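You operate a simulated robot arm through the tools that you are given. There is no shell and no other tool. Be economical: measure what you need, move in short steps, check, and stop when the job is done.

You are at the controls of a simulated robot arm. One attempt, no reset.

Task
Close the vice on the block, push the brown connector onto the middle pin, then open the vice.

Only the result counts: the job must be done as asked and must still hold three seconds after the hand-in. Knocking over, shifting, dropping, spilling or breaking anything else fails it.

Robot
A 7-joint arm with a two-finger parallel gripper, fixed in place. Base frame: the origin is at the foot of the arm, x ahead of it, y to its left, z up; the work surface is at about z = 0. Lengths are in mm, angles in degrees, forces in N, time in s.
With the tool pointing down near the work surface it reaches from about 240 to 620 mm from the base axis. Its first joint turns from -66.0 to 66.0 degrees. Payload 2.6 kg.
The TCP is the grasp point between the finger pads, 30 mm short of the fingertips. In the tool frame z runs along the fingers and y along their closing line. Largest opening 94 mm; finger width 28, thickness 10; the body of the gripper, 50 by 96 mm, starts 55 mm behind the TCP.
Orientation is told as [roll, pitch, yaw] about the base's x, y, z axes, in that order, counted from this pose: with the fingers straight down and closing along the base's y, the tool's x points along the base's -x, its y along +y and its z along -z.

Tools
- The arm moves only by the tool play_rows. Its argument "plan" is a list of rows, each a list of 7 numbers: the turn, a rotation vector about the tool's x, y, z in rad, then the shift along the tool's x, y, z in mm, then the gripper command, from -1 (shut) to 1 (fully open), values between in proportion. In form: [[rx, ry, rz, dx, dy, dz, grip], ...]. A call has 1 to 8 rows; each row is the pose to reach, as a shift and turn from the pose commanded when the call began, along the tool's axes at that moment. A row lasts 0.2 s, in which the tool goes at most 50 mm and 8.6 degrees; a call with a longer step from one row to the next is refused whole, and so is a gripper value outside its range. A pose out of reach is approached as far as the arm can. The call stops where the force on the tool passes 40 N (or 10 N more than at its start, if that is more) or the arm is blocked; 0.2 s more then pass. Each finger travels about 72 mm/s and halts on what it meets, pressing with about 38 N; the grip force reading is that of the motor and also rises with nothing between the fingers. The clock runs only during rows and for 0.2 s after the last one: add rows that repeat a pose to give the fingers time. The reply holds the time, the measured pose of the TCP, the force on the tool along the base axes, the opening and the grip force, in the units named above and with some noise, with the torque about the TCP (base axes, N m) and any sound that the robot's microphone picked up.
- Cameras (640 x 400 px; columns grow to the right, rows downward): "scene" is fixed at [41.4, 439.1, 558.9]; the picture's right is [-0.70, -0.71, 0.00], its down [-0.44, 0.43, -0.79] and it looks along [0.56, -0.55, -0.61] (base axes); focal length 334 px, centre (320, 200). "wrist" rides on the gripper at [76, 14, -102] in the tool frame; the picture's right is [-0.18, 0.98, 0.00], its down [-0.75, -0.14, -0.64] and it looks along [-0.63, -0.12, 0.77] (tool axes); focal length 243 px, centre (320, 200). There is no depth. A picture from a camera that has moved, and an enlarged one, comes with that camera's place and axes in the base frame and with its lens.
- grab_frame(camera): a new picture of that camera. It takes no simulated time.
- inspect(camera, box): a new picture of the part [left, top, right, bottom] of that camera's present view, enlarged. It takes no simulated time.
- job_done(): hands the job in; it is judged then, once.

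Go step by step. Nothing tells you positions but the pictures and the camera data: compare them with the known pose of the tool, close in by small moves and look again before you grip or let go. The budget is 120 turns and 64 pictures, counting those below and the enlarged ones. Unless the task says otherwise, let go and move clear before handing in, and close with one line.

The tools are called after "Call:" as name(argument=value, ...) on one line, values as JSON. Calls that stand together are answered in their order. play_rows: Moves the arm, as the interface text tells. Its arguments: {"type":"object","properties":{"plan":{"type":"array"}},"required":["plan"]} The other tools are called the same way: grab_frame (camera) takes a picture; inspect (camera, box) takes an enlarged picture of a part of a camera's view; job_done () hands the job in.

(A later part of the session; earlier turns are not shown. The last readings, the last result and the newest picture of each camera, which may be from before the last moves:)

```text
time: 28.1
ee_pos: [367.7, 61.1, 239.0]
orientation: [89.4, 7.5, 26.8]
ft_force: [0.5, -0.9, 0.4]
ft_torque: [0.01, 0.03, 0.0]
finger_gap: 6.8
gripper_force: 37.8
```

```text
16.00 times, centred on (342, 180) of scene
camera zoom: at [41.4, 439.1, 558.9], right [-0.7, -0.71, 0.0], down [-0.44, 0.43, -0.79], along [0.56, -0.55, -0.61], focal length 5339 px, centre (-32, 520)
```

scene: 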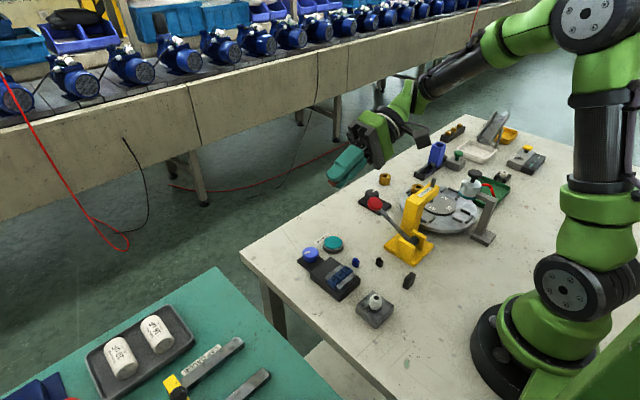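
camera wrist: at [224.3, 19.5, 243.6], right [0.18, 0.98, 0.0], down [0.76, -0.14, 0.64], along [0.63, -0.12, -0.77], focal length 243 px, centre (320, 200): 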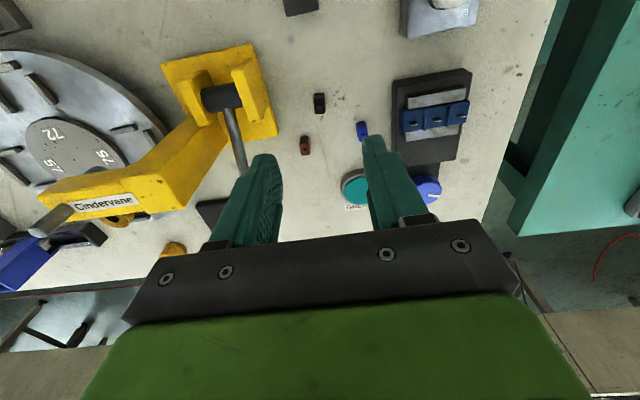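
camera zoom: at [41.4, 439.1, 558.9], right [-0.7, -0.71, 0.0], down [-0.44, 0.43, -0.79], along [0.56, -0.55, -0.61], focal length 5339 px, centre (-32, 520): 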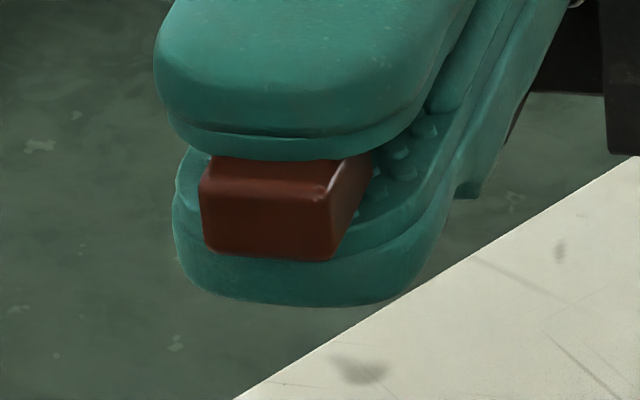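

The underside is a plain face with no visible slot, so I'll align the long side with the blade width (along y), gripping across x so the fingers stay off the neighbouring pins. First I undo the tilt.

Call:
play_rows(plan=[[0.08, -0.11, 0, 0, 0, 0, -0.9], [0.16, -0.22, 0, 0, 0, 0, -0.9], [0.24, -0.33, 0, 0, 0, 0, -0.9], [0.32, -0.44, 0, 0, 0, 0, -0.9], [0.4, -0.55, 0, 0, 0, 0, -0.9], [0.4, -0.55, 0, 0, 0, 0, -0.9]])

Call:
play_rows(plan=[[0.14, 0, 0, 0, 0, 0, -0.9], [0.28, 0, 0, 0, 0, 0, -0.9], [0.42, 0, 0, 0, 0, 0, -0.9], [0.56, 0, 0, 0, 0, 0, -0.9], [0.7, 0, 0, 0, 0, 0, -0.9], [0.84, 0, 0, 0, 0, 0, -0.9], [0.98, 0, 0, 0, 0, 0, -0.9], [1.12, 0, 0, 0, 0, 0, -0.9]])

Call:
play_rows(plan=[[0, 0, -0.14, 10, 5, 10, -0.9], [0, 0, -0.28, 20, 10, 20, -0.9], [0, 0, -0.42, 30, 20, 30, -0.9], [0, 0, -0.56, 40, 30, 40, -0.9], [0, 0, -0.7, 43, 40, 50, -0.9], [0, 0, -0.84, 43, 46, 60, -0.9], [0, 0, -0.98, 43, 46, 70, -0.9], [0, 0, -1.12, 43, 46, 80, -0.9]])

Call:
play_rows(plan=[[0, 0, -0.14, 0, 0, 0, -0.9], [0, 0, -0.28, 0, 0, 0, -0.9], [0, 0, -0.42, 0, 0, 0, -0.9], [0, 0, -0.515, 0, 0, 0, -0.9], [0, 0, -0.515, 0, 0, 0, -0.9]])

Call:
grab_frame(camera="wrist")

```text
time: 29.5
ee_pos: [367.6, 61.3, 240.1]
orientation: [64.0, 0.1, -3.8]
ft_force: [0.2, -0.3, -0.3]
ft_torque: [0.0, 0.03, -0.01]
finger_gap: 7.3
gripper_force: 38.2
```

```text
time: 31.3
ee_pos: [367.9, 60.4, 240.4]
orientation: [-0.5, 0.0, -3.8]
ft_force: [0.5, -0.3, 0.6]
ft_torque: [0.0, 0.0, 0.01]
finger_gap: 7.2
gripper_force: 38.3
```

```text
time: 33.1
ee_pos: [328.2, 108.7, 159.4]
orientation: [0.0, 0.3, 60.5]
ft_force: [0.1, 0.0, -0.8]
ft_torque: [0.0, 0.0, 0.02]
finger_gap: 7.0
gripper_force: 37.9
```

```text
time: 34.3
ee_pos: [328.3, 108.8, 159.4]
orientation: [0.2, 0.3, 90.0]
ft_force: [0.0, 0.6, 0.4]
ft_torque: [-0.02, 0.01, 0.0]
finger_gap: 7.1
gripper_force: 38.2
```

```text
22 pictures are left
camera wrist: at [313.8, 33.6, 260.7], right [-0.98, 0.18, 0.0], down [0.14, 0.76, 0.64], along [0.12, 0.63, -0.77], focal length 243 px, centre (320, 200)
```

wrist: 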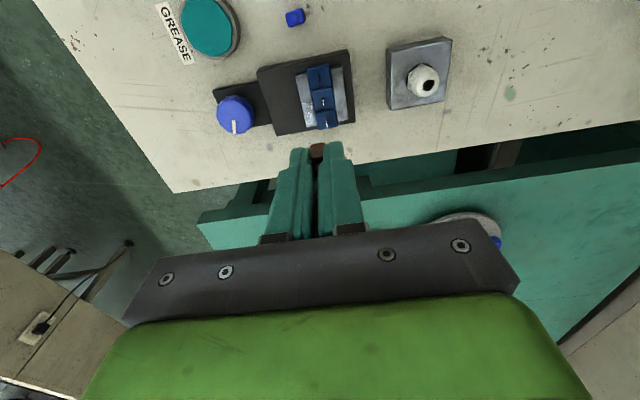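

Call:
inspect(camera="wrist", box=[280, 50, 370, 170])

```text
3.33 times, centred on (325, 110) of wrist
camera zoom: at [313.8, 33.6, 260.7], right [-0.98, 0.18, 0.0], down [0.14, 0.76, 0.64], along [0.12, 0.63, -0.77], focal length 809 px, centre (303, 500)
```

zoom: 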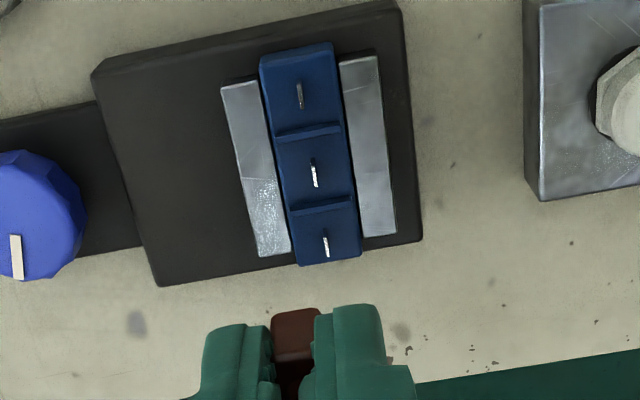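

The middle pin is about (325,105) and the connector is held near the TCP centre. I come down to about 20 mm above the pins for a second view.

Call:
play_rows(plan=[[0, 0, 0, 2.8, 3.3, 30, -0.9], [0, 0, 0, 2.8, 3.3, 60, -0.9], [0, 0, 0, 2.8, 3.3, 69, -0.9], [0, 0, 0, 2.8, 3.3, 69, -0.9]])

Call:
inspect(camera="wrist", box=[260, 40, 380, 190])

Call:
inspect(camera="scene", box=[310, 230, 380, 300])

```text
time: 35.3
ee_pos: [324.2, 106.4, 90.4]
orientation: [0.1, 0.3, 89.9]
ft_force: [0.6, -0.8, -0.2]
ft_torque: [0.03, -0.03, 0.03]
finger_gap: 7.2
gripper_force: 38.2
```

```text
2.67 times, centred on (320, 115) of wrist
camera zoom: at [309.6, 31.4, 191.8], right [-0.98, 0.19, 0.0], down [0.14, 0.76, 0.64], along [0.12, 0.63, -0.77], focal length 647 px, centre (320, 427)
```

zoom: 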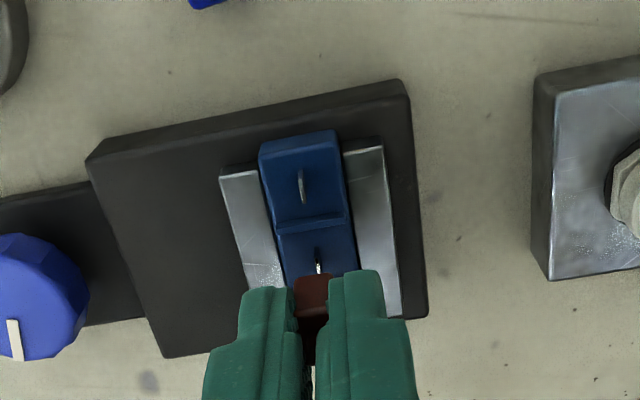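

```text
5.71 times, centred on (345, 265) of scene
camera zoom: at [41.4, 439.1, 558.9], right [-0.7, -0.71, 0.0], down [-0.44, 0.43, -0.79], along [0.56, -0.55, -0.61], focal length 1907 px, centre (177, -171)
```

zoom: 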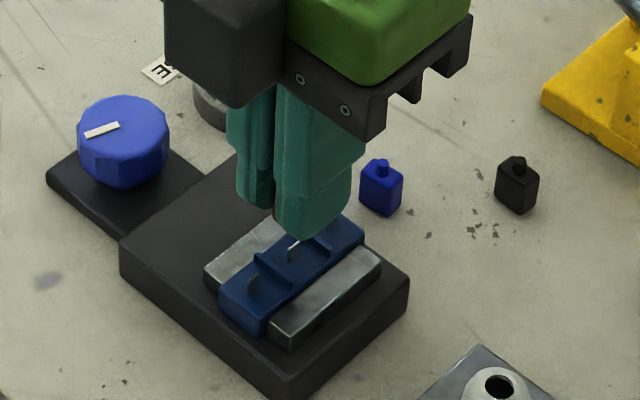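

The middle pin triangulates to (325,106), with blade z about 28–36, and the connector is about 1 mm off it. I correct, descend to just above the blade tip and check.

Call:
play_rows(plan=[[0, 0, 0, -0.7, -0.8, 6, -0.9], [0, 0, 0, -0.7, -0.8, 12, -0.9], [0, 0, 0, -0.7, -0.8, 16, -0.9], [0, 0, 0, -0.7, -0.8, 16, -0.9]])

Call:
inspect(camera="wrist", box=[275, 80, 365, 170])

Call:
inspect(camera="scene", box=[325, 250, 375, 290])

```text
time: 36.3
ee_pos: [323.9, 107.1, 73.8]
orientation: [0.2, 0.2, 90.0]
ft_force: [0.3, 0.2, -0.7]
ft_torque: [0.01, -0.04, -0.06]
finger_gap: 7.1
gripper_force: 37.6
```

```text
4.44 times, centred on (320, 125) of wrist
camera zoom: at [310.7, 31.4, 175.7], right [-0.98, 0.19, 0.0], down [0.14, 0.76, 0.64], along [0.12, 0.63, -0.77], focal length 1078 px, centre (320, 533)
```

zoom: 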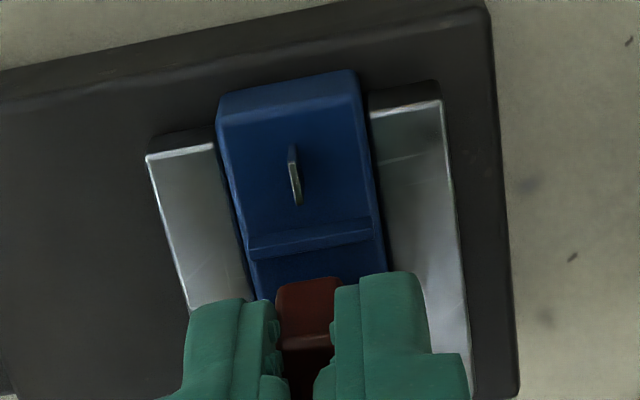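

```text
10.00 times, centred on (350, 270) of scene
camera zoom: at [41.4, 439.1, 558.9], right [-0.7, -0.71, 0.0], down [-0.44, 0.43, -0.79], along [0.56, -0.55, -0.61], focal length 3337 px, centre (20, -500)
```

zoom: 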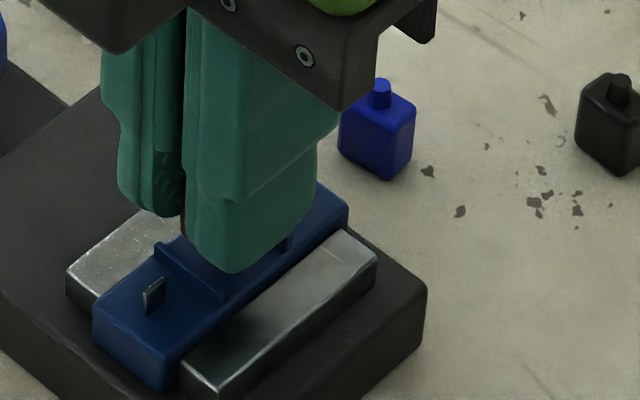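

Alignment is within about 1 mm in both axes. I push down slowly while watching the force.

Call:
play_rows(plan=[[0, 0, 0, -0.3, 0, 2, -0.9], [0, 0, 0, -0.3, 0, 4, -0.9], [0, 0, 0, -0.3, 0, 5, -0.9], [0, 0, 0, -0.3, 0, 6, -0.9]])

```text
time: 37.3
ee_pos: [325.5, 106.7, 68.8]
orientation: [0.1, 0.3, 89.9]
ft_force: [-0.3, -0.2, -1.3]
ft_torque: [-0.01, 0.0, 0.0]
finger_gap: 7.0
gripper_force: 38.6
```

Call:
play_rows(plan=[[0, 0, 0, 0, 0, 1, -0.9], [0, 0, 0, 0, 0, 2, -0.9], [0, 0, 0, 0, 0, 3, -0.9], [0, 0, 0, 0, 0, 4, -0.9], [0, 0, 0, 0, 0, 5, -0.9]])

Call:
inspect(camera="wrist", box=[275, 80, 365, 170])

```text
time: 38.4
ee_pos: [327.4, 107.5, 67.4]
orientation: [-0.2, 0.2, 89.8]
ft_force: [-3.8, -0.3, 11.9]
ft_torque: [-0.03, 0.09, 0.0]
finger_gap: 7.1
gripper_force: 38.5
stopped in row 5: the force on the tool passed its limit at 44 N (the readings are from after the stop); the commanded pose is now the measured one
```

```text
4.44 times, centred on (320, 125) of wrist
camera zoom: at [311.5, 31.6, 168.2], right [-0.98, 0.19, 0.0], down [0.14, 0.76, 0.64], along [0.12, 0.63, -0.77], focal length 1078 px, centre (320, 533)
```

zoom: 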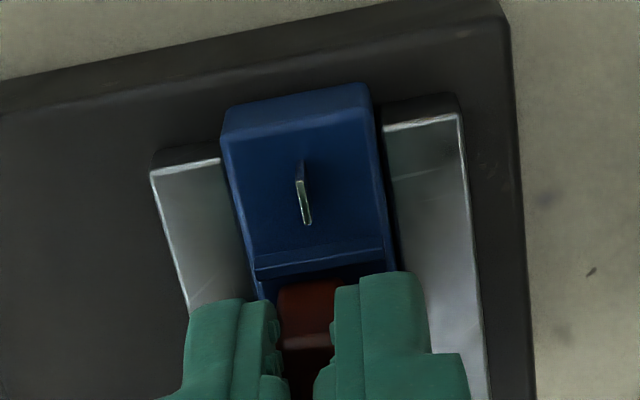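

Contact came at the blade tip, and this view shows the connector about 1.5 mm too far in +x and 1.5 mm short in y. I back off 3 mm, shift, and look again.

Call:
play_rows(plan=[[0, 0, 0, 0, 0, -3, -0.9], [0, 0, 0, -1.5, 1.5, -3, -0.9], [0, 0, 0, -1.5, 1.5, -3, -0.9]])

Call:
inspect(camera="wrist", box=[285, 90, 355, 160])

```text
time: 39.2
ee_pos: [324.6, 108.3, 69.9]
orientation: [-0.1, 0.2, 89.9]
ft_force: [0.0, 0.2, 0.3]
ft_torque: [-0.02, -0.01, 0.0]
finger_gap: 6.8
gripper_force: 38.0
```

```text
5.71 times, centred on (320, 125) of wrist
camera zoom: at [309.9, 33.0, 170.7], right [-0.98, 0.19, 0.0], down [0.14, 0.76, 0.64], along [0.12, 0.63, -0.77], focal length 1386 px, centre (320, 629)
```

zoom: 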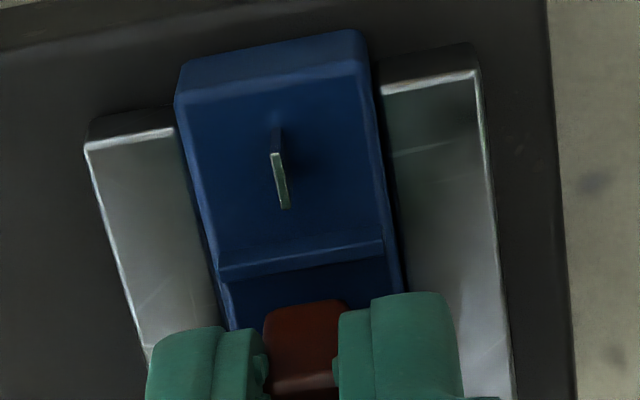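

Now x is aligned and y is within about 0.5 mm. I push down again.

Call:
play_rows(plan=[[0, 0, 0, -0.5, 0, 1.5, -0.9], [0, 0, 0, -0.5, 0, 3, -0.9], [0, 0, 0, -0.5, 0, 4, -0.9], [0, 0, 0, -0.5, 0, 5, -0.9], [0, 0, 0, -0.5, 0, 6, -0.9], [0, 0, 0, -0.5, 0, 7, -0.9], [0, 0, 0, -0.5, 0, 8, -0.9]])

Call:
inspect(camera="wrist", box=[285, 90, 355, 160])

```text
time: 40.2
ee_pos: [326.8, 109.6, 67.3]
orientation: [-0.4, 0.2, 89.7]
ft_force: [-4.0, -0.8, 12.0]
ft_torque: [-0.01, 0.11, 0.0]
finger_gap: 7.0
gripper_force: 38.1
stopped in row 5: the force on the tool passed its limit at 43 N (the readings are from after the stop); the commanded pose is now the measured one
```

```text
5.71 times, centred on (320, 125) of wrist
camera zoom: at [310.6, 34.0, 168.0], right [-0.98, 0.19, -0.01], down [0.14, 0.76, 0.64], along [0.13, 0.63, -0.77], focal length 1386 px, centre (320, 629)
```

zoom: 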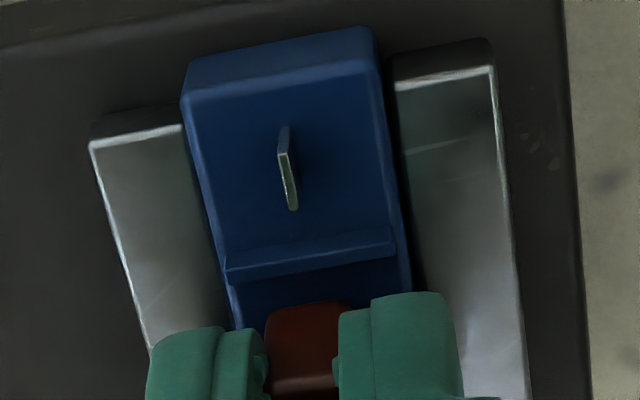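

Call:
inspect(camera="scene", box=[325, 250, 375, 290])

```text
10.00 times, centred on (350, 270) of scene
camera zoom: at [41.3, 439.1, 558.9], right [-0.7, -0.71, 0.0], down [-0.44, 0.43, -0.79], along [0.56, -0.55, -0.61], focal length 3337 px, centre (20, -500)
```

zoom: 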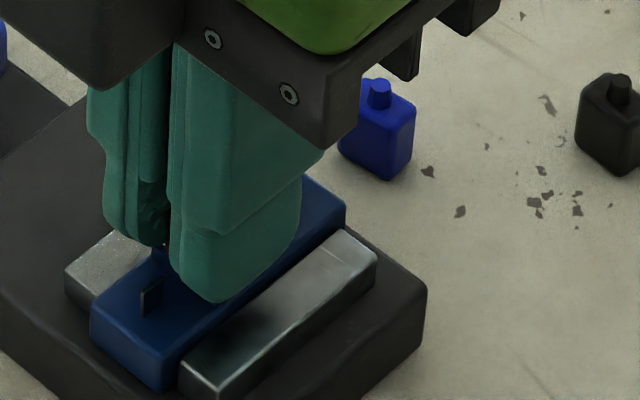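

The stop at z≈67.3 looks like the connector resting on the blade tip. I press with a moderate steady load to read where the contact is from the torque.

Call:
play_rows(plan=[[0, 0, 0, 0, 0, 0.7, -0.9], [0, 0, 0, 0, 0, 1.2, -0.9], [0, 0, 0, 0, 0, 1.2, -0.9], [0, 0, 0, 0, 0, 1.2, -0.9]])

```text
time: 41.2
ee_pos: [328.0, 110.6, 67.2]
orientation: [-0.6, 0.1, 89.8]
ft_force: [-0.5, 0.7, 35.2]
ft_torque: [-0.02, 0.02, 0.01]
finger_gap: 7.0
gripper_force: 38.0
```

Call:
inspect(camera="wrist", box=[285, 90, 355, 160])

```text
5.71 times, centred on (320, 125) of wrist
camera zoom: at [311.2, 34.2, 167.1], right [-0.98, 0.19, -0.01], down [0.14, 0.75, 0.64], along [0.13, 0.63, -0.77], focal length 1386 px, centre (320, 629)
```

zoom: 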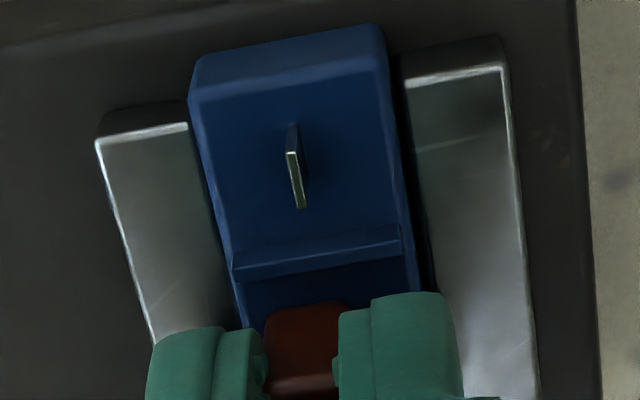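

Contact is centred under the tool, but the pressing slid the connector about 1.5 mm to +x. I'll lighten the load and drag slowly back in -x, so it drops on when the slot meets the blade.

Call:
play_rows(plan=[[0, 0, 0, 0, 0, -1.0, -0.9], [0, 0, 0, 0, 0.5, -1.0, -0.9], [0, 0, 0, 0, 1.0, -1.0, -0.9], [0, 0, 0, 0, 1.5, -1.0, -0.9], [0, 0, 0, 0, 2.0, -1.0, -0.9], [0, 0, 0, 0, 2.5, -1.0, -0.9], [0, 0, 0, 0, 3.0, -1.0, -0.9], [0, 0, 0, 0, 3.5, -1.0, -0.9]])

```text
time: 43.0
ee_pos: [322.9, 110.2, 66.5]
orientation: [-0.4, 0.3, 89.8]
ft_force: [6.3, -1.5, 14.6]
ft_torque: [-0.06, -0.17, 0.03]
finger_gap: 7.0
gripper_force: 38.1
```

Call:
play_rows(plan=[[0, 0, 0, 0, -0.5, 0.5, -0.9], [0, 0, 0, 0, -0.5, 1.0, -0.9], [0, 0, 0, 0, -0.5, 1.5, -0.9], [0, 0, 0, 0, -0.5, 2.0, -0.9]])

Call:
inspect(camera="wrist", box=[285, 90, 355, 160])

```text
time: 44.0
ee_pos: [323.4, 110.5, 65.3]
orientation: [-0.5, 0.1, 89.6]
ft_force: [-2.5, -1.0, 11.8]
ft_torque: [-0.04, 0.08, 0.0]
finger_gap: 7.2
gripper_force: 38.0
stopped in row 4: the force on the tool passed its limit at 42 N (the readings are from after the stop); the commanded pose is now the measured one
```

```text
5.71 times, centred on (320, 125) of wrist
camera zoom: at [307.7, 34.4, 166.9], right [-0.98, 0.19, -0.01], down [0.14, 0.75, 0.64], along [0.13, 0.63, -0.77], focal length 1386 px, centre (320, 629)
```

zoom: 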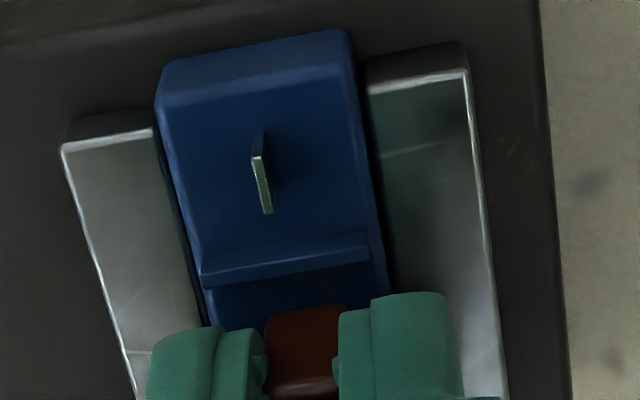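

The light drag crossed the blade without a drop, so insertion probably needs real force while aligned. I'll repeat the sweep toward +x at about 28 N.

Call:
play_rows(plan=[[0, 0, 0, 0, 0, 0.9, -0.9], [0, 0, 0, 0, -0.5, 0.9, -0.9], [0, 0, 0, 0, -1.0, 0.9, -0.9], [0, 0, 0, 0, -1.5, 0.9, -0.9], [0, 0, 0, 0, -2.0, 0.9, -0.9], [0, 0, 0, 0, -2.5, 0.9, -0.9], [0, 0, 0, 0, -3.0, 0.9, -0.9]])

```text
time: 45.6
ee_pos: [326.2, 109.9, 63.6]
orientation: [-0.5, 0.0, 89.7]
ft_force: [-6.1, 0.3, 33.9]
ft_torque: [0.03, 0.2, 0.01]
finger_gap: 6.8
gripper_force: 37.8
```

Call:
inspect(camera="wrist", box=[285, 90, 355, 160])

```text
5.71 times, centred on (320, 125) of wrist
camera zoom: at [310.7, 34.7, 165.9], right [-0.98, 0.19, -0.01], down [0.14, 0.75, 0.64], along [0.13, 0.63, -0.77], focal length 1386 px, centre (320, 629)
```

zoom: 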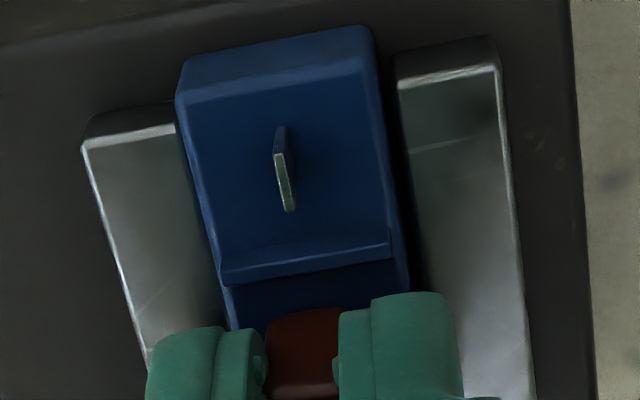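

In x it is now aligned within 0.2 mm, but y may be about 1 mm too far, taking the connector length as 15 mm. I lower the load and sweep -y by 2.5 mm.

Call:
play_rows(plan=[[0, 0, 0, 0, 0.2, -0.6, -0.9], [0, 0, 0, 0.4, 0.2, -0.6, -0.9], [0, 0, 0, 0.8, 0.2, -0.6, -0.9], [0, 0, 0, 1.2, 0.2, -0.6, -0.9], [0, 0, 0, 1.6, 0.2, -0.6, -0.9], [0, 0, 0, 2.0, 0.2, -0.6, -0.9], [0, 0, 0, 2.4, 0.2, -0.6, -0.9]])

```text
time: 47.2
ee_pos: [325.6, 107.5, 65.6]
orientation: [-0.4, 0.2, 89.6]
ft_force: [0.3, 2.7, 12.5]
ft_torque: [0.05, -0.01, -0.01]
finger_gap: 7.1
gripper_force: 38.0
```

Call:
play_rows(plan=[[0, 0, 0, 0, 0, 0.5, -0.9], [0, 0, 0, 0, 0, 1.0, -0.9], [0, 0, 0, 0, 0, 1.0, -0.9]])

Call:
inspect(camera="wrist", box=[285, 90, 355, 160])

```text
time: 48.0
ee_pos: [326.3, 107.5, 64.3]
orientation: [-0.5, 0.2, 89.7]
ft_force: [-1.6, -3.1, 24.6]
ft_torque: [-0.11, 0.03, -0.01]
finger_gap: 6.7
gripper_force: 38.0
```

```text
5.71 times, centred on (320, 125) of wrist
camera zoom: at [310.6, 31.7, 165.5], right [-0.98, 0.19, -0.01], down [0.14, 0.76, 0.64], along [0.13, 0.63, -0.77], focal length 1386 px, centre (320, 629)
```

zoom: 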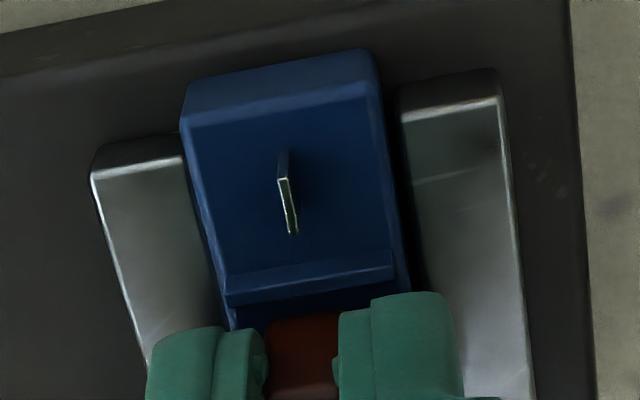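

The connector still rests on the tip (bottom ≈ 33 mm). The earlier x-sweeps ran with y about 0.6–1 mm off. I'll fix y and sweep x finely at light load.

Call:
play_rows(plan=[[0, 0, 0, -0.6, -0.4, -0.7, -0.9], [0, 0, 0, -0.6, 0.0, -0.7, -0.9], [0, 0, 0, -0.6, 0.3, -0.7, -0.9], [0, 0, 0, -0.6, 0.6, -0.7, -0.9], [0, 0, 0, -0.6, 0.9, -0.7, -0.9], [0, 0, 0, -0.6, 1.2, -0.7, -0.9], [0, 0, 0, -0.6, 1.5, -0.7, -0.9], [0, 0, 0, -0.6, 1.9, -0.7, -0.9]])

```text
time: 49.8
ee_pos: [324.0, 107.6, 64.4]
orientation: [-0.4, 0.2, 89.8]
ft_force: [2.0, 1.1, 6.2]
ft_torque: [0.01, -0.04, -0.01]
finger_gap: 7.0
gripper_force: 37.6
```

Call:
play_rows(plan=[[0, 0, 0, -0.6, 0, 0.4, -0.9], [0, 0, 0, -0.6, -0.4, 0.4, -0.9], [0, 0, 0, -0.6, -0.8, 0.4, -0.9], [0, 0, 0, -0.6, -1.2, 0.4, -0.9], [0, 0, 0, -0.6, -1.6, 0.4, -0.9], [0, 0, 0, -0.6, -2.0, 0.4, -0.9], [0, 0, 0, -0.6, -2.4, 0.4, -0.9], [0, 0, 0, -0.6, -2.8, 0.4, -0.9]])

Call:
play_rows(plan=[[0, 0, 0, 1.8, 0, 0, -0.9], [0, 0, 0, 1.8, 0.4, 0, -0.9], [0, 0, 0, 1.8, 0.8, 0, -0.9], [0, 0, 0, 1.8, 1.2, 0, -0.9], [0, 0, 0, 1.8, 1.6, 0, -0.9], [0, 0, 0, 1.8, 2.0, 0, -0.9], [0, 0, 0, 1.8, 2.4, 0, -0.9], [0, 0, 0, 1.8, 2.8, 0, -0.9]])

```text
time: 51.6
ee_pos: [326.1, 109.0, 64.9]
orientation: [-0.5, 0.2, 89.8]
ft_force: [-2.9, 1.2, 10.7]
ft_torque: [0.07, 0.08, 0.0]
finger_gap: 7.2
gripper_force: 37.9
```

```text
time: 53.4
ee_pos: [323.8, 106.5, 65.2]
orientation: [-0.5, 0.2, 89.7]
ft_force: [2.5, -0.5, 4.7]
ft_torque: [0.01, -0.1, 0.0]
finger_gap: 7.1
gripper_force: 38.2
```

Fine raster sweeps found no drop, so I suspect the slot runs the other way. I'll lift off and look at the underside again at much higher magnification.

Call:
play_rows(plan=[[0, 0, 0, 0, 0, -10, -0.9], [0, 0, 0, 0, 0, -50, -0.9], [0, 0, 0, 0, 0, -95, -0.9], [0, 0, 0, 15, -20, -135, -0.9], [0, 0, 0, 30, -40, -170, -0.9], [0, 0, 0, 30, -40, -175, -0.9]])

Call:
play_rows(plan=[[-0.1, -0.1, 0, 0, 0, 0, -0.9], [-0.2, -0.2, 0, 0, 0, 0, -0.9], [-0.3, -0.3, 0, 0, 0, 0, -0.9], [-0.4, -0.4, 0, 0, 0, 0, -0.9], [-0.5, -0.5, 0, 0, 0, 0, -0.9], [-0.6, -0.6, 0, 0, 0, 0, -0.9], [-0.7, -0.7, 0, 0, 0, 0, -0.9], [-0.8, -0.8, 0, 0, 0, 0, -0.9]])

Call:
play_rows(plan=[[-0.1, -0.1, 0, 0, 0, 0, -0.9], [-0.2, -0.2, 0, 0, 0, 0, -0.9], [-0.3, -0.3, 0, 0, 0, 0, -0.9], [-0.4, -0.4, 0, 0, 0, 0, -0.9], [-0.4, -0.4, 0, 0, 0, 0, -0.9]])

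```text
time: 54.8
ee_pos: [363.0, 78.2, 240.0]
orientation: [-0.4, 0.1, 89.7]
ft_force: [0.3, 0.2, 0.0]
ft_torque: [0.01, -0.01, 0.01]
finger_gap: 7.0
gripper_force: 37.7
```

```text
time: 56.6
ee_pos: [362.4, 77.2, 240.4]
orientation: [56.0, -39.8, 68.1]
ft_force: [-0.4, -0.4, 0.2]
ft_torque: [0.0, 0.0, -0.01]
finger_gap: 6.9
gripper_force: 37.8
```

```text
time: 57.8
ee_pos: [362.9, 76.7, 240.3]
orientation: [99.8, -44.9, 37.8]
ft_force: [0.6, 0.7, 0.1]
ft_torque: [0.03, 0.04, 0.01]
finger_gap: 7.1
gripper_force: 37.8
```

Call:
inspect(camera="scene", box=[332, 177, 348, 188])

```text
16.00 times, centred on (340, 182) of scene
camera zoom: at [41.4, 439.1, 558.9], right [-0.7, -0.71, 0.0], down [-0.44, 0.43, -0.79], along [0.56, -0.55, -0.61], focal length 5339 px, centre (0, 480)
```

zoom: 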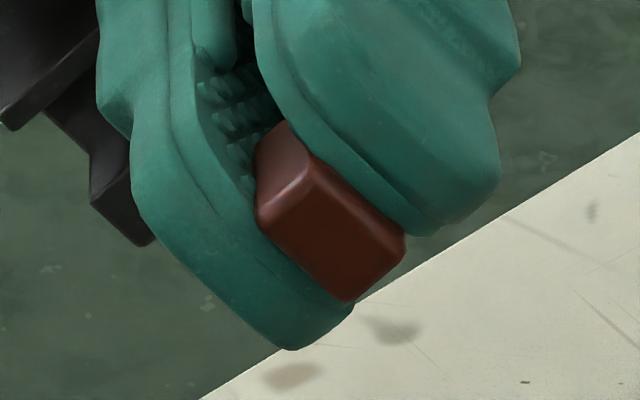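

The underside is plainly closed, so geometry gives no hint. But all three connectors sit with the same yaw, long side along x with fingers along y, which suggests they mate unrotated. I undo the tilt, return to yaw 0 and try that way.

Call:
play_rows(plan=[[0.1, 0.1, 0, 0, 0, 0, -0.9], [0.2, 0.2, 0, 0, 0, 0, -0.9], [0.3, 0.3, 0, 0, 0, 0, -0.9], [0.4, 0.4, 0, 0, 0, 0, -0.9], [0.5, 0.5, 0, 0, 0, 0, -0.9], [0.6, 0.6, 0, 0, 0, 0, -0.9], [0.7, 0.7, 0, 0, 0, 0, -0.9], [0.8, 0.8, 0, 0, 0, 0, -0.9]])

Call:
play_rows(plan=[[0.1, 0.1, 0, 0, 0, 0, -0.9], [0.2, 0.2, 0, 0, 0, 0, -0.9], [0.3, 0.3, 0, 0, 0, 0, -0.9], [0.4, 0.4, 0, 0, 0, 0, -0.9], [0.4, 0.4, 0, 0, 0, 0, -0.9]])

Call:
play_rows(plan=[[0, 0, 0.14, 0, 0, 0, -0.9], [0, 0, 0.28, 0, 0, 0, -0.9], [0, 0, 0.42, 0, 0, 0, -0.9], [0, 0, 0.56, 0, 0, 0, -0.9], [0, 0, 0.7, 0, 0, 0, -0.9], [0, 0, 0.84, 0, 0, 0, -0.9], [0, 0, 0.98, 0, 0, 0, -0.9], [0, 0, 1.12, 0, 0, 0, -0.9]])

Call:
play_rows(plan=[[0, 0, 0.14, 0, 0, 0, -0.9], [0, 0, 0.28, 0, 0, 0, -0.9], [0, 0, 0.42, 0, 0, 0, -0.9], [0, 0, 0.445, 0, 0, 0, -0.9], [0, 0, 0.445, 0, 0, 0, -0.9]])

```text
time: 59.6
ee_pos: [362.6, 77.3, 239.1]
orientation: [23.6, -22.0, 85.1]
ft_force: [-0.1, 0.0, -0.4]
ft_torque: [0.01, 0.02, 0.01]
finger_gap: 7.2
gripper_force: 37.5
```

```text
time: 60.8
ee_pos: [361.7, 75.8, 239.9]
orientation: [-0.5, 0.3, 89.7]
ft_force: [0.4, 0.3, 0.8]
ft_torque: [-0.02, 0.0, 0.0]
finger_gap: 7.3
gripper_force: 38.1
```

```text
time: 62.6
ee_pos: [362.7, 77.9, 239.1]
orientation: [-0.4, -0.3, 25.4]
ft_force: [-0.1, 0.2, 0.3]
ft_torque: [0.0, 0.02, 0.01]
finger_gap: 7.0
gripper_force: 37.6
```

```text
time: 63.8
ee_pos: [362.0, 77.3, 240.1]
orientation: [-0.3, -0.4, 0.0]
ft_force: [0.4, -0.4, 0.0]
ft_torque: [-0.01, 0.01, 0.03]
finger_gap: 6.9
gripper_force: 38.4
```

Call:
play_rows(plan=[[0, 0, 0, 17, 15, 20, -0.9], [0, 0, 0, 34, 29, 50, -0.9], [0, 0, 0, 34, 29, 95, -0.9], [0, 0, 0, 34, 29, 135, -0.9], [0, 0, 0, 34, 29, 162, -0.9], [0, 0, 0, 34, 29, 162, -0.9]])

Call:
inspect(camera="wrist", box=[270, 70, 370, 170])

```text
time: 65.2
ee_pos: [329.2, 105.1, 76.5]
orientation: [-0.1, -0.4, 0.0]
ft_force: [0.2, -0.5, 0.2]
ft_torque: [0.01, -0.02, -0.01]
finger_gap: 7.1
gripper_force: 38.7
```

```text
4.00 times, centred on (320, 120) of wrist
camera zoom: at [251.9, 120.1, 177.1], right [0.18, 0.98, 0.0], down [0.75, -0.14, 0.65], along [0.64, -0.12, -0.76], focal length 970 px, centre (320, 520)
```

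zoom: 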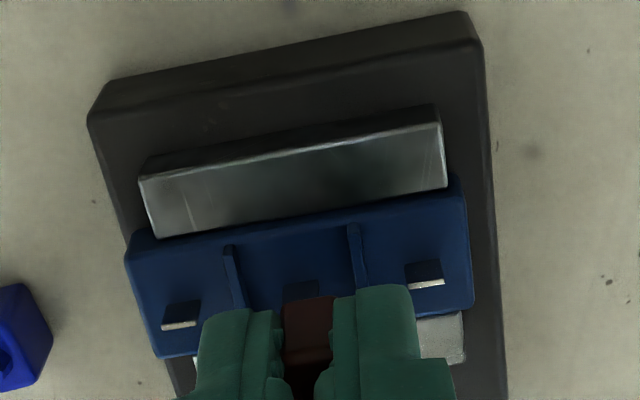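

This view shows the blades clearly: base and block measurements put the block floor near z=31 and blade tips near 38. So earlier I may have been pressing on the floor, off-pin. I shift -2 in x and -1.8 in y, lower a little, and look again.

Call:
play_rows(plan=[[0, 0, 0, 2, -1.8, 0, -0.9], [0, 0, 0, 2, -1.8, 3, -0.9], [0, 0, 0, 2, -1.8, 4, -0.9]])

Call:
inspect(camera="wrist", box=[285, 90, 355, 160])

```text
time: 66.0
ee_pos: [328.2, 105.0, 73.5]
orientation: [-0.2, -0.4, 0.0]
ft_force: [-1.2, 0.0, -0.1]
ft_torque: [0.01, 0.0, 0.01]
finger_gap: 6.7
gripper_force: 38.1
```

```text
5.71 times, centred on (320, 125) of wrist
camera zoom: at [250.3, 118.6, 173.4], right [0.18, 0.98, 0.0], down [0.75, -0.14, 0.65], along [0.64, -0.12, -0.76], focal length 1386 px, centre (320, 629)
```

zoom: 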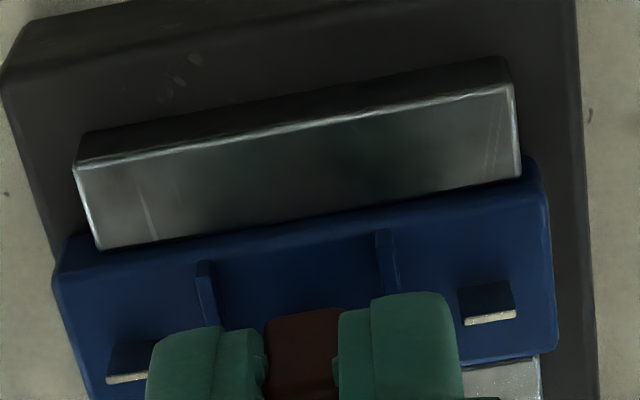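

The connector is now within about 1 mm of the middle blade. I shift 0.9 mm in -y and descend slowly, watching at which height resistance appears.

Call:
play_rows(plan=[[0, 0, 0, 0.3, -0.9, 1, -0.9], [0, 0, 0, 0.3, -0.9, 2, -0.9], [0, 0, 0, 0.3, -0.9, 3, -0.9], [0, 0, 0, 0.3, -0.9, 4, -0.9], [0, 0, 0, 0.3, -0.9, 5, -0.9]])

```text
time: 67.2
ee_pos: [326.9, 102.0, 68.2]
orientation: [-0.2, -0.5, 0.1]
ft_force: [-0.5, -0.6, -0.7]
ft_torque: [-0.01, -0.01, 0.01]
finger_gap: 6.9
gripper_force: 37.7
```

Call:
play_rows(plan=[[0, 0, 0, 0, 0, 0.7, -0.9], [0, 0, 0, 0, 0, 1.4, -0.9], [0, 0, 0, 0, 0, 2.1, -0.9], [0, 0, 0, 0, 0, 2.8, -0.9]])

```text
time: 68.2
ee_pos: [327.4, 103.0, 65.9]
orientation: [-0.2, -0.3, 0.1]
ft_force: [-0.4, 0.1, -0.5]
ft_torque: [0.0, 0.0, -0.02]
finger_gap: 7.2
gripper_force: 37.5
```

Call:
play_rows(plan=[[0, 0, 0, 0, 0, 0.6, -0.9], [0, 0, 0, 0, 0, 1.2, -0.9], [0, 0, 0, 0, 0, 1.8, -0.9], [0, 0, 0, 0, 0, 2.4, -0.9]])

```text
time: 69.1
ee_pos: [325.7, 103.4, 65.3]
orientation: [0.0, -0.5, -0.1]
ft_force: [-3.9, -0.8, 9.5]
ft_torque: [-0.05, 0.17, -0.01]
finger_gap: 7.1
gripper_force: 37.9
stopped in row 4: the force on the tool passed its limit at 42 N (the readings are from after the stop); the commanded pose is now the measured one
```

Call:
inspect(camera="wrist", box=[285, 90, 355, 160])

```text
5.71 times, centred on (320, 125) of wrist
camera zoom: at [250.3, 118.3, 165.8], right [0.19, 0.98, 0.0], down [0.75, -0.14, 0.65], along [0.64, -0.12, -0.76], focal length 1386 px, centre (320, 629)
```

zoom: 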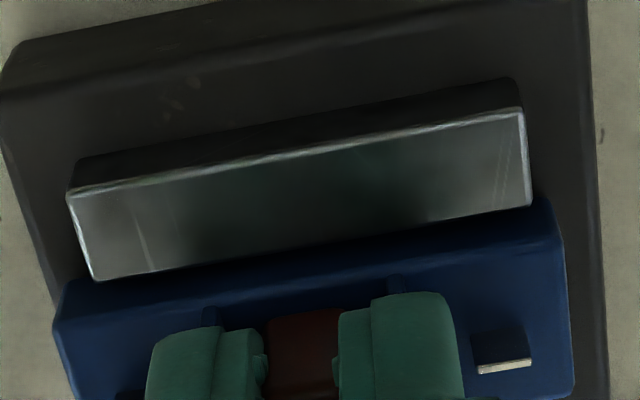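

The height of contact is the same both ways, so I need to know whether the connector stands on the tip or the floor. A close scene view should show the gap.

Call:
inspect(camera="scene", box=[326, 264, 358, 284])

```text
16.00 times, centred on (342, 274) of scene
camera zoom: at [41.3, 439.1, 558.9], right [-0.7, -0.71, 0.0], down [-0.44, 0.43, -0.79], along [0.56, -0.55, -0.61], focal length 5339 px, centre (-32, -984)
```

zoom: 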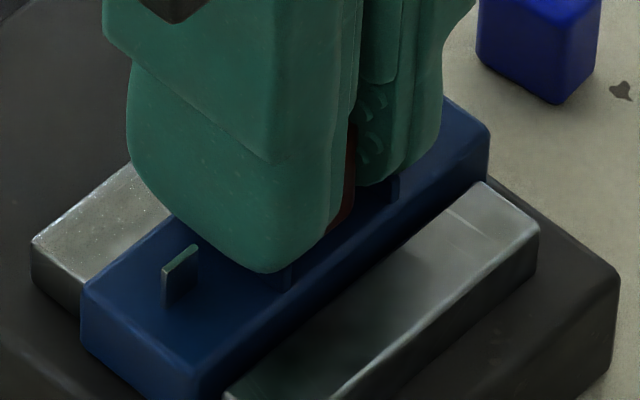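

The brown body's lower edge meets the block floor line within about 1 mm, so the blade appears to be inside the connector. I test engagement with a small sideways nudge at low vertical load.

Call:
play_rows(plan=[[0, 0, 0, 0, 0, -0.6, -0.9], [0, 0, 0, -1, 0, -0.6, -0.9], [0, 0, 0, -2, 0, -0.6, -0.9], [0, 0, 0, -2, 0, -0.6, -0.9]])

Call:
play_rows(plan=[[0, 0, 0, 2, 0, 0, -0.9], [0, 0, 0, 2, 1, 0, -0.9], [0, 0, 0, 2, 2, 0, -0.9], [0, 0, 0, 2, 2, 0, -0.9]])

```text
time: 70.1
ee_pos: [329.7, 102.9, 65.6]
orientation: [0.0, -0.4, -0.1]
ft_force: [-2.9, -0.6, 2.8]
ft_torque: [-0.04, 0.1, 0.03]
finger_gap: 6.8
gripper_force: 37.9
```

```text
time: 71.1
ee_pos: [328.2, 105.5, 65.6]
orientation: [0.0, -0.5, -0.1]
ft_force: [-0.6, -0.9, 1.3]
ft_torque: [-0.02, 0.01, -0.01]
finger_gap: 6.9
gripper_force: 38.4
```

No lateral engagement, so I can't distinguish tip from floor that way. Decisive test: lift, shift 9 mm in +x so the blade is outside the footprint, and see whether the connector goes lower.

Call:
play_rows(plan=[[0, 0, 0, 0, 0, -10, -0.9], [0, 0, 0, -4, -2, -10, -0.9], [0, 0, 0, -8.5, -2, -10, -0.9], [0, 0, 0, -8.5, -2, -4, -0.9], [0, 0, 0, -8.5, -2, -1, -0.9], [0, 0, 0, -8.5, -2, 0, -0.9], [0, 0, 0, -8.5, -2, 1, -0.9]])

Call:
play_rows(plan=[[0, 0, 0, 0, 0, 0.7, -0.9], [0, 0, 0, 0, 0, 1.4, -0.9], [0, 0, 0, 0, 0, 2.1, -0.9], [0, 0, 0, 0, 0, 2.8, -0.9], [0, 0, 0, 0, 0, 3.5, -0.9]])

```text
time: 72.2
ee_pos: [340.5, 104.1, 73.5]
orientation: [0.0, -1.4, -0.1]
ft_force: [0.4, -1.4, 9.1]
ft_torque: [-0.06, -0.02, 0.01]
finger_gap: 6.9
gripper_force: 37.6
stopped in row 5: the force on the tool passed its limit at 46 N (the readings are from after the stop); the commanded pose is now the measured one
```

```text
time: 73.1
ee_pos: [342.9, 103.9, 73.2]
orientation: [0.1, -1.8, -0.3]
ft_force: [-0.7, -0.7, 8.3]
ft_torque: [-0.02, 0.03, -0.02]
finger_gap: 6.8
gripper_force: 38.4
stopped in row 4: the force on the tool passed its limit at 41 N (the readings are from after the stop); the commanded pose is now the measured one
```

Here it stopped about 8 mm higher, on the blade tip, so tips are at about z=40 and floor at 32.6. The earlier pushes at the pin really had the blade inside and bottomed out, but in the rotated trial I was 2–3 mm off in y. I'll redo the blade-aligned (yaw 90) insertion, now with the correct height model.

Call:
play_rows(plan=[[0, 0.01, 0, 0, 0, -10, -0.9], [0, 0.031, 0, 5, 0, -30, -0.9], [0, 0.031, 0, 17, 0, -45, -0.9], [0, 0.031, 0, 17, 0, -45, -0.9]])

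Call:
play_rows(plan=[[0, 0, -0.14, 0, 0, 0, -0.9], [0, 0, -0.28, 0, 0, 0, -0.9], [0, 0, -0.42, 0, 0, 0, -0.9], [0, 0, -0.56, 0, 0, 0, -0.9], [0, 0, -0.7, 0, 0, 0, -0.9], [0, 0, -0.84, 0, 0, 0, -0.9], [0, 0, -0.98, 0, 0, 0, -0.9], [0, 0, -1.12, 0, 0, 0, -0.9]])

Call:
play_rows(plan=[[0, 0, -0.14, 0, 0, 0, -0.9], [0, 0, -0.28, 0, 0, 0, -0.9], [0, 0, -0.42, 0, 0, 0, -0.9], [0, 0, -0.447, 0, 0, 0, -0.9], [0, 0, -0.447, 0, 0, 0, -0.9]])

```text
time: 74.1
ee_pos: [322.8, 103.7, 116.9]
orientation: [0.0, 0.1, 0.0]
ft_force: [-0.2, 0.8, -0.4]
ft_torque: [0.0, -0.01, 0.01]
finger_gap: 7.0
gripper_force: 38.0
```

```text
time: 75.9
ee_pos: [323.5, 103.7, 118.2]
orientation: [0.2, 0.0, 64.1]
ft_force: [-0.2, 0.2, 0.7]
ft_torque: [0.0, 0.0, -0.01]
finger_gap: 7.1
gripper_force: 38.5
```

```text
time: 77.1
ee_pos: [322.6, 104.1, 117.5]
orientation: [0.1, -0.1, 89.7]
ft_force: [0.7, -0.9, -0.2]
ft_torque: [0.03, 0.01, 0.01]
finger_gap: 6.8
gripper_force: 38.2
```

Call:
play_rows(plan=[[0, 0, 0, -1.4, -2.3, 15, -0.9], [0, 0, 0, -1.4, -2.3, 30, -0.9], [0, 0, 0, -1.4, -2.3, 39, -0.9], [0, 0, 0, -1.4, -2.3, 39, -0.9]])

Call:
inspect(camera="wrist", box=[275, 70, 365, 160])

```text
time: 78.1
ee_pos: [325.9, 105.9, 77.7]
orientation: [0.1, -0.2, 89.7]
ft_force: [-0.2, 1.3, -0.6]
ft_torque: [-0.02, -0.01, 0.01]
finger_gap: 7.0
gripper_force: 38.1
```

```text
4.44 times, centred on (320, 115) of wrist
camera zoom: at [311.4, 29.4, 179.4], right [-0.98, 0.19, 0.0], down [0.15, 0.75, 0.64], along [0.12, 0.63, -0.77], focal length 1078 px, centre (320, 578)
```

zoom: 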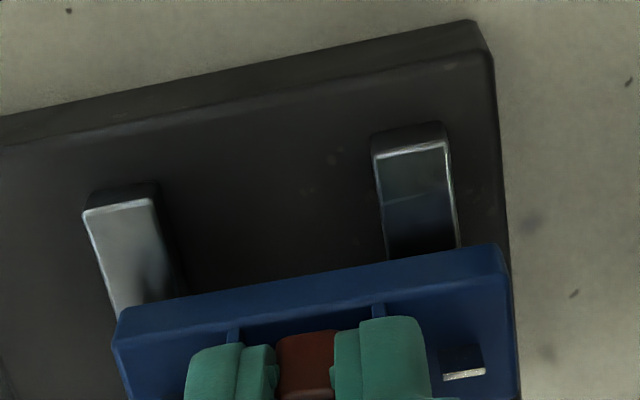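

Important: this picture shows the block itself hanging on the connector. The connector had mated at yaw 0, and my lift pulled the block out of the vice. Plan: set the block down on clear table, open the vice, then return the block to its place between the jaws. First I raise, rotate back and move over free table near (358,-2).

Call:
play_rows(plan=[[0, 0, 0, 0, 0, -30, -0.9], [0, 0, 0.12, 0, 0, -50, -0.9], [0, 0, 0.24, 0, 0, -50, -0.9], [0, 0, 0.36, 0, 0, -50, -0.9], [0, 0, 0.48, 0, 0, -50, -0.9], [0, 0, 0.6, 0, 0, -50, -0.9], [0, 0, 0.72, 0, 0, -50, -0.9], [0, 0, 0.84, 0, 0, -50, -0.9]])

Call:
play_rows(plan=[[0, 0, 0.12, 0, 0, 0, -0.9], [0, 0, 0.24, 0, 0, 0, -0.9], [0, 0, 0.36, 0, 0, 0, -0.9], [0, 0, 0.48, 0, 0, 0, -0.9], [0, 0, 0.6, 0, 0, 0, -0.9], [0, 0, 0.725, 0, 0, 0, -0.9], [0, 0, 0.725, 0, 0, 0, -0.9]])

Call:
grab_frame(camera="wrist")

```text
time: 79.9
ee_pos: [325.8, 105.3, 128.4]
orientation: [0.2, 0.0, 41.4]
ft_force: [-0.3, 0.1, -0.3]
ft_torque: [-0.05, 0.02, 0.01]
finger_gap: 7.0
gripper_force: 37.8
```

```text
time: 81.5
ee_pos: [326.1, 106.2, 128.0]
orientation: [0.1, 0.0, -0.1]
ft_force: [-0.5, 0.0, -1.2]
ft_torque: [0.0, 0.0, 0.02]
finger_gap: 7.0
gripper_force: 37.9
```

```text
2 pictures are left
camera wrist: at [249.9, 119.9, 229.8], right [0.19, 0.98, 0.0], down [0.75, -0.14, 0.64], along [0.63, -0.12, -0.77], focal length 243 px, centre (320, 200)
```

wrist: 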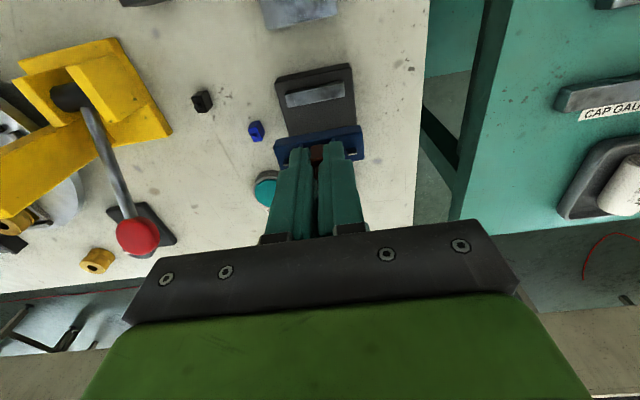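

The block hangs level on the connector, and the table near (358,-2) is clear. I carry it there and lower it.

Call:
play_rows(plan=[[0, 0, 0, -11, -36, 0, -0.9], [0, 0, 0, -22, -72, 0, -0.9], [0, 0, 0, -32, -108, 0, -0.9], [0, 0, 0, -32, -108, 40, -0.9], [0, 0, 0, -32, -108, 70, -0.9], [0, 0, 0, -32, -108, 79, -0.9], [0, 0, 0, -32, -108, 79, -0.9]])

Call:
play_rows(plan=[[0, 0, 0, 0, 0, 1, -0.9], [0, 0, 0, 0, 0, 2, -0.9], [0, 0, 0, 0, 0, 3, -0.9], [0, 0, 0, 0, 0, 4, -0.9]])

```text
time: 83.1
ee_pos: [356.9, -2.4, 47.6]
orientation: [0.2, 0.1, 0.0]
ft_force: [1.4, -0.2, -0.4]
ft_torque: [0.01, -0.01, 0.01]
finger_gap: 7.2
gripper_force: 37.9
```

```text
time: 84.1
ee_pos: [357.2, -1.5, 45.6]
orientation: [0.2, 0.2, 0.0]
ft_force: [0.7, -0.6, -0.5]
ft_torque: [0.01, -0.04, 0.01]
finger_gap: 7.1
gripper_force: 38.0
```

Call:
play_rows(plan=[[0, 0, 0, 0, 0, 0.8, -0.9], [0, 0, 0, 0, 0, 1.6, -0.9], [0, 0, 0, 0, 0, 2.4, -0.9]])

```text
time: 84.9
ee_pos: [359.6, -2.8, 44.0]
orientation: [0.1, 0.0, -0.1]
ft_force: [-10.6, -0.9, 37.3]
ft_torque: [-0.02, 0.43, -0.01]
finger_gap: 7.1
gripper_force: 37.8
```

The block is on the table (contact at z≈44, as predicted). I relax the load, release and rise.

Call:
play_rows(plan=[[0, 0, 0, 0, 0, -1.8, -0.9], [0, 0, 0, 0, 0, -1.8, -0.9], [0, 0, 0, 0, 0, -1.8, -0.6], [0, 0, 0, 0, 0, -1.8, -0.5], [0, 0, 0, 0, 0, -1.8, -0.5]])

Call:
play_rows(plan=[[0, 0, 0, 0, 0, -20, -0.5], [0, 0, 0, 0, 0, -60, -0.5], [0, 0, 0, 0, 0, -85, -0.2], [0, 0, 0, -15, 36, -85, 0.1], [0, 0, 0, -33, 72, -85, 0.1], [0, 0, 0, -52, 106.5, -85, 0.1], [0, 0, 0, -52, 106.5, -85, 0.1]])

```text
time: 86.1
ee_pos: [358.1, -2.6, 45.9]
orientation: [0.1, 0.1, 0.0]
ft_force: [-0.4, -0.4, -0.7]
ft_torque: [0.0, -0.01, 0.0]
finger_gap: 23.4
gripper_force: 0.0
```

```text
time: 87.7
ee_pos: [411.8, 104.1, 130.2]
orientation: [0.1, 0.1, 0.0]
ft_force: [-0.2, 0.2, 0.2]
ft_torque: [-0.01, 0.02, -0.01]
finger_gap: 51.6
gripper_force: 0.1
```

Over the knob. I rotate to about +53°, descend and grip for the opening (clockwise) turn.

Call:
play_rows(plan=[[0, 0, -0.14, 0, 0, 10, 0.1], [0, 0, -0.28, 0, 0, 20, 0.1], [0, 0, -0.42, 0, 0, 30, 0.1], [0, 0, -0.56, 0, 0, 40, 0.1], [0, 0, -0.7, 0, 0, 50, 0.1], [0, 0, -0.84, 0, 0, 60, 0.1], [0, 0, -0.93, 0, 0, 77.5, 0.1], [0, 0, -0.93, 0, 0, 77.5, 0.1]])

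Call:
play_rows(plan=[[0, 0, 0, 0, 0, 0, -0.5], [0, 0, 0, 0, 0, 0, -0.5], [0, 0, 0.12, 0, 0, 0, -0.5], [0, 0, 0.24, 0, 0, 0, -0.5], [0, 0, 0.36, 0, 0, 0, -0.5], [0, 0, 0.48, 0, 0, 0, -0.5], [0, 0, 0.6, 0, 0, 0, -0.5], [0, 0, 0.72, 0, 0, 0, -0.5]])

```text
time: 89.5
ee_pos: [409.8, 103.3, 51.5]
orientation: [0.1, 0.1, 53.4]
ft_force: [0.4, -0.4, 0.6]
ft_torque: [0.02, 0.06, 0.0]
finger_gap: 51.8
gripper_force: 0.0
```

```text
time: 91.3
ee_pos: [409.5, 103.9, 52.1]
orientation: [0.3, 0.2, 11.9]
ft_force: [0.8, 3.8, -8.9]
ft_torque: [-0.02, -0.46, 0.01]
finger_gap: 33.1
gripper_force: 45.2
```

The knob is turning freely clockwise. I continue, then regrip.

Call:
play_rows(plan=[[0, 0, 0.12, 0, 0, 0, -0.5], [0, 0, 0.24, 0, 0, 0, -0.5], [0, 0, 0.36, 0, 0, 0, -0.5], [0, 0, 0.48, 0, 0, 0, -0.5], [0, 0, 0.6, 0, 0, 0, -0.5]])

Call:
play_rows(plan=[[0, 0, 0, 0, 0, 0, 0.1], [0, 0, 0, 0, 0, 0, 0.1], [0, 0, -0.14, 0, 0, 0, 0.1], [0, 0, -0.28, 0, 0, 0, 0.1], [0, 0, -0.42, 0, 0, 0, 0.1], [0, 0, -0.56, 0, 0, 0, 0.1], [0, 0, -0.7, 0, 0, 0, 0.1], [0, 0, -0.84, 0, 0, 0, 0.1]])

Call:
play_rows(plan=[[0, 0, -0.14, 0, 0, 0, 0.1], [0, 0, -0.28, 0, 0, 0, 0.1], [0, 0, -0.42, 0, 0, 0, 0.1], [0, 0, -0.46, 0, 0, 0, 0.1], [0, 0, -0.46, 0, 0, 0, -0.5], [0, 0, -0.46, 0, 0, 0, -0.5]])

Call:
play_rows(plan=[[0, 0, 0.12, 0, 0, 0, -0.5], [0, 0, 0.24, 0, 0, 0, -0.5], [0, 0, 0.36, 0, 0, 0, -0.5], [0, 0, 0.48, 0, 0, 0, -0.5], [0, 0, 0.6, 0, 0, 0, -0.5], [0, 0, 0.72, 0, 0, 0, -0.5]])

```text
time: 92.5
ee_pos: [409.8, 104.6, 51.3]
orientation: [0.1, 0.1, -22.5]
ft_force: [0.7, 15.9, -13.8]
ft_torque: [0.13, -0.8, 0.06]
finger_gap: 33.1
gripper_force: 44.8
```

```text
time: 94.3
ee_pos: [410.5, 104.9, 52.6]
orientation: [0.2, 0.1, 25.9]
ft_force: [-0.1, -0.6, 0.7]
ft_torque: [-0.03, -0.03, -0.05]
finger_gap: 51.9
gripper_force: 0.0
```

```text
time: 95.7
ee_pos: [409.5, 104.8, 52.8]
orientation: [0.1, -0.1, 52.2]
ft_force: [4.7, -2.2, -2.9]
ft_torque: [-0.06, -0.12, 0.03]
finger_gap: 33.1
gripper_force: 45.1
```

```text
time: 97.1
ee_pos: [410.3, 104.4, 51.0]
orientation: [0.2, 0.2, 10.7]
ft_force: [-1.8, 2.4, 13.2]
ft_torque: [0.12, -0.06, 0.44]
finger_gap: 32.6
gripper_force: 44.8
```

Call:
play_rows(plan=[[0, 0, 0.1, 0, 0, 0, -0.5], [0, 0, 0.2, 0, 0, 0, -0.5], [0, 0, 0.3, 0, 0, 0, -0.5]])

```text
time: 97.9
ee_pos: [409.8, 104.5, 51.2]
orientation: [0.0, 0.3, -6.5]
ft_force: [-2.7, 7.1, 1.5]
ft_torque: [0.23, -0.02, 0.41]
finger_gap: 33.2
gripper_force: 45.0
```

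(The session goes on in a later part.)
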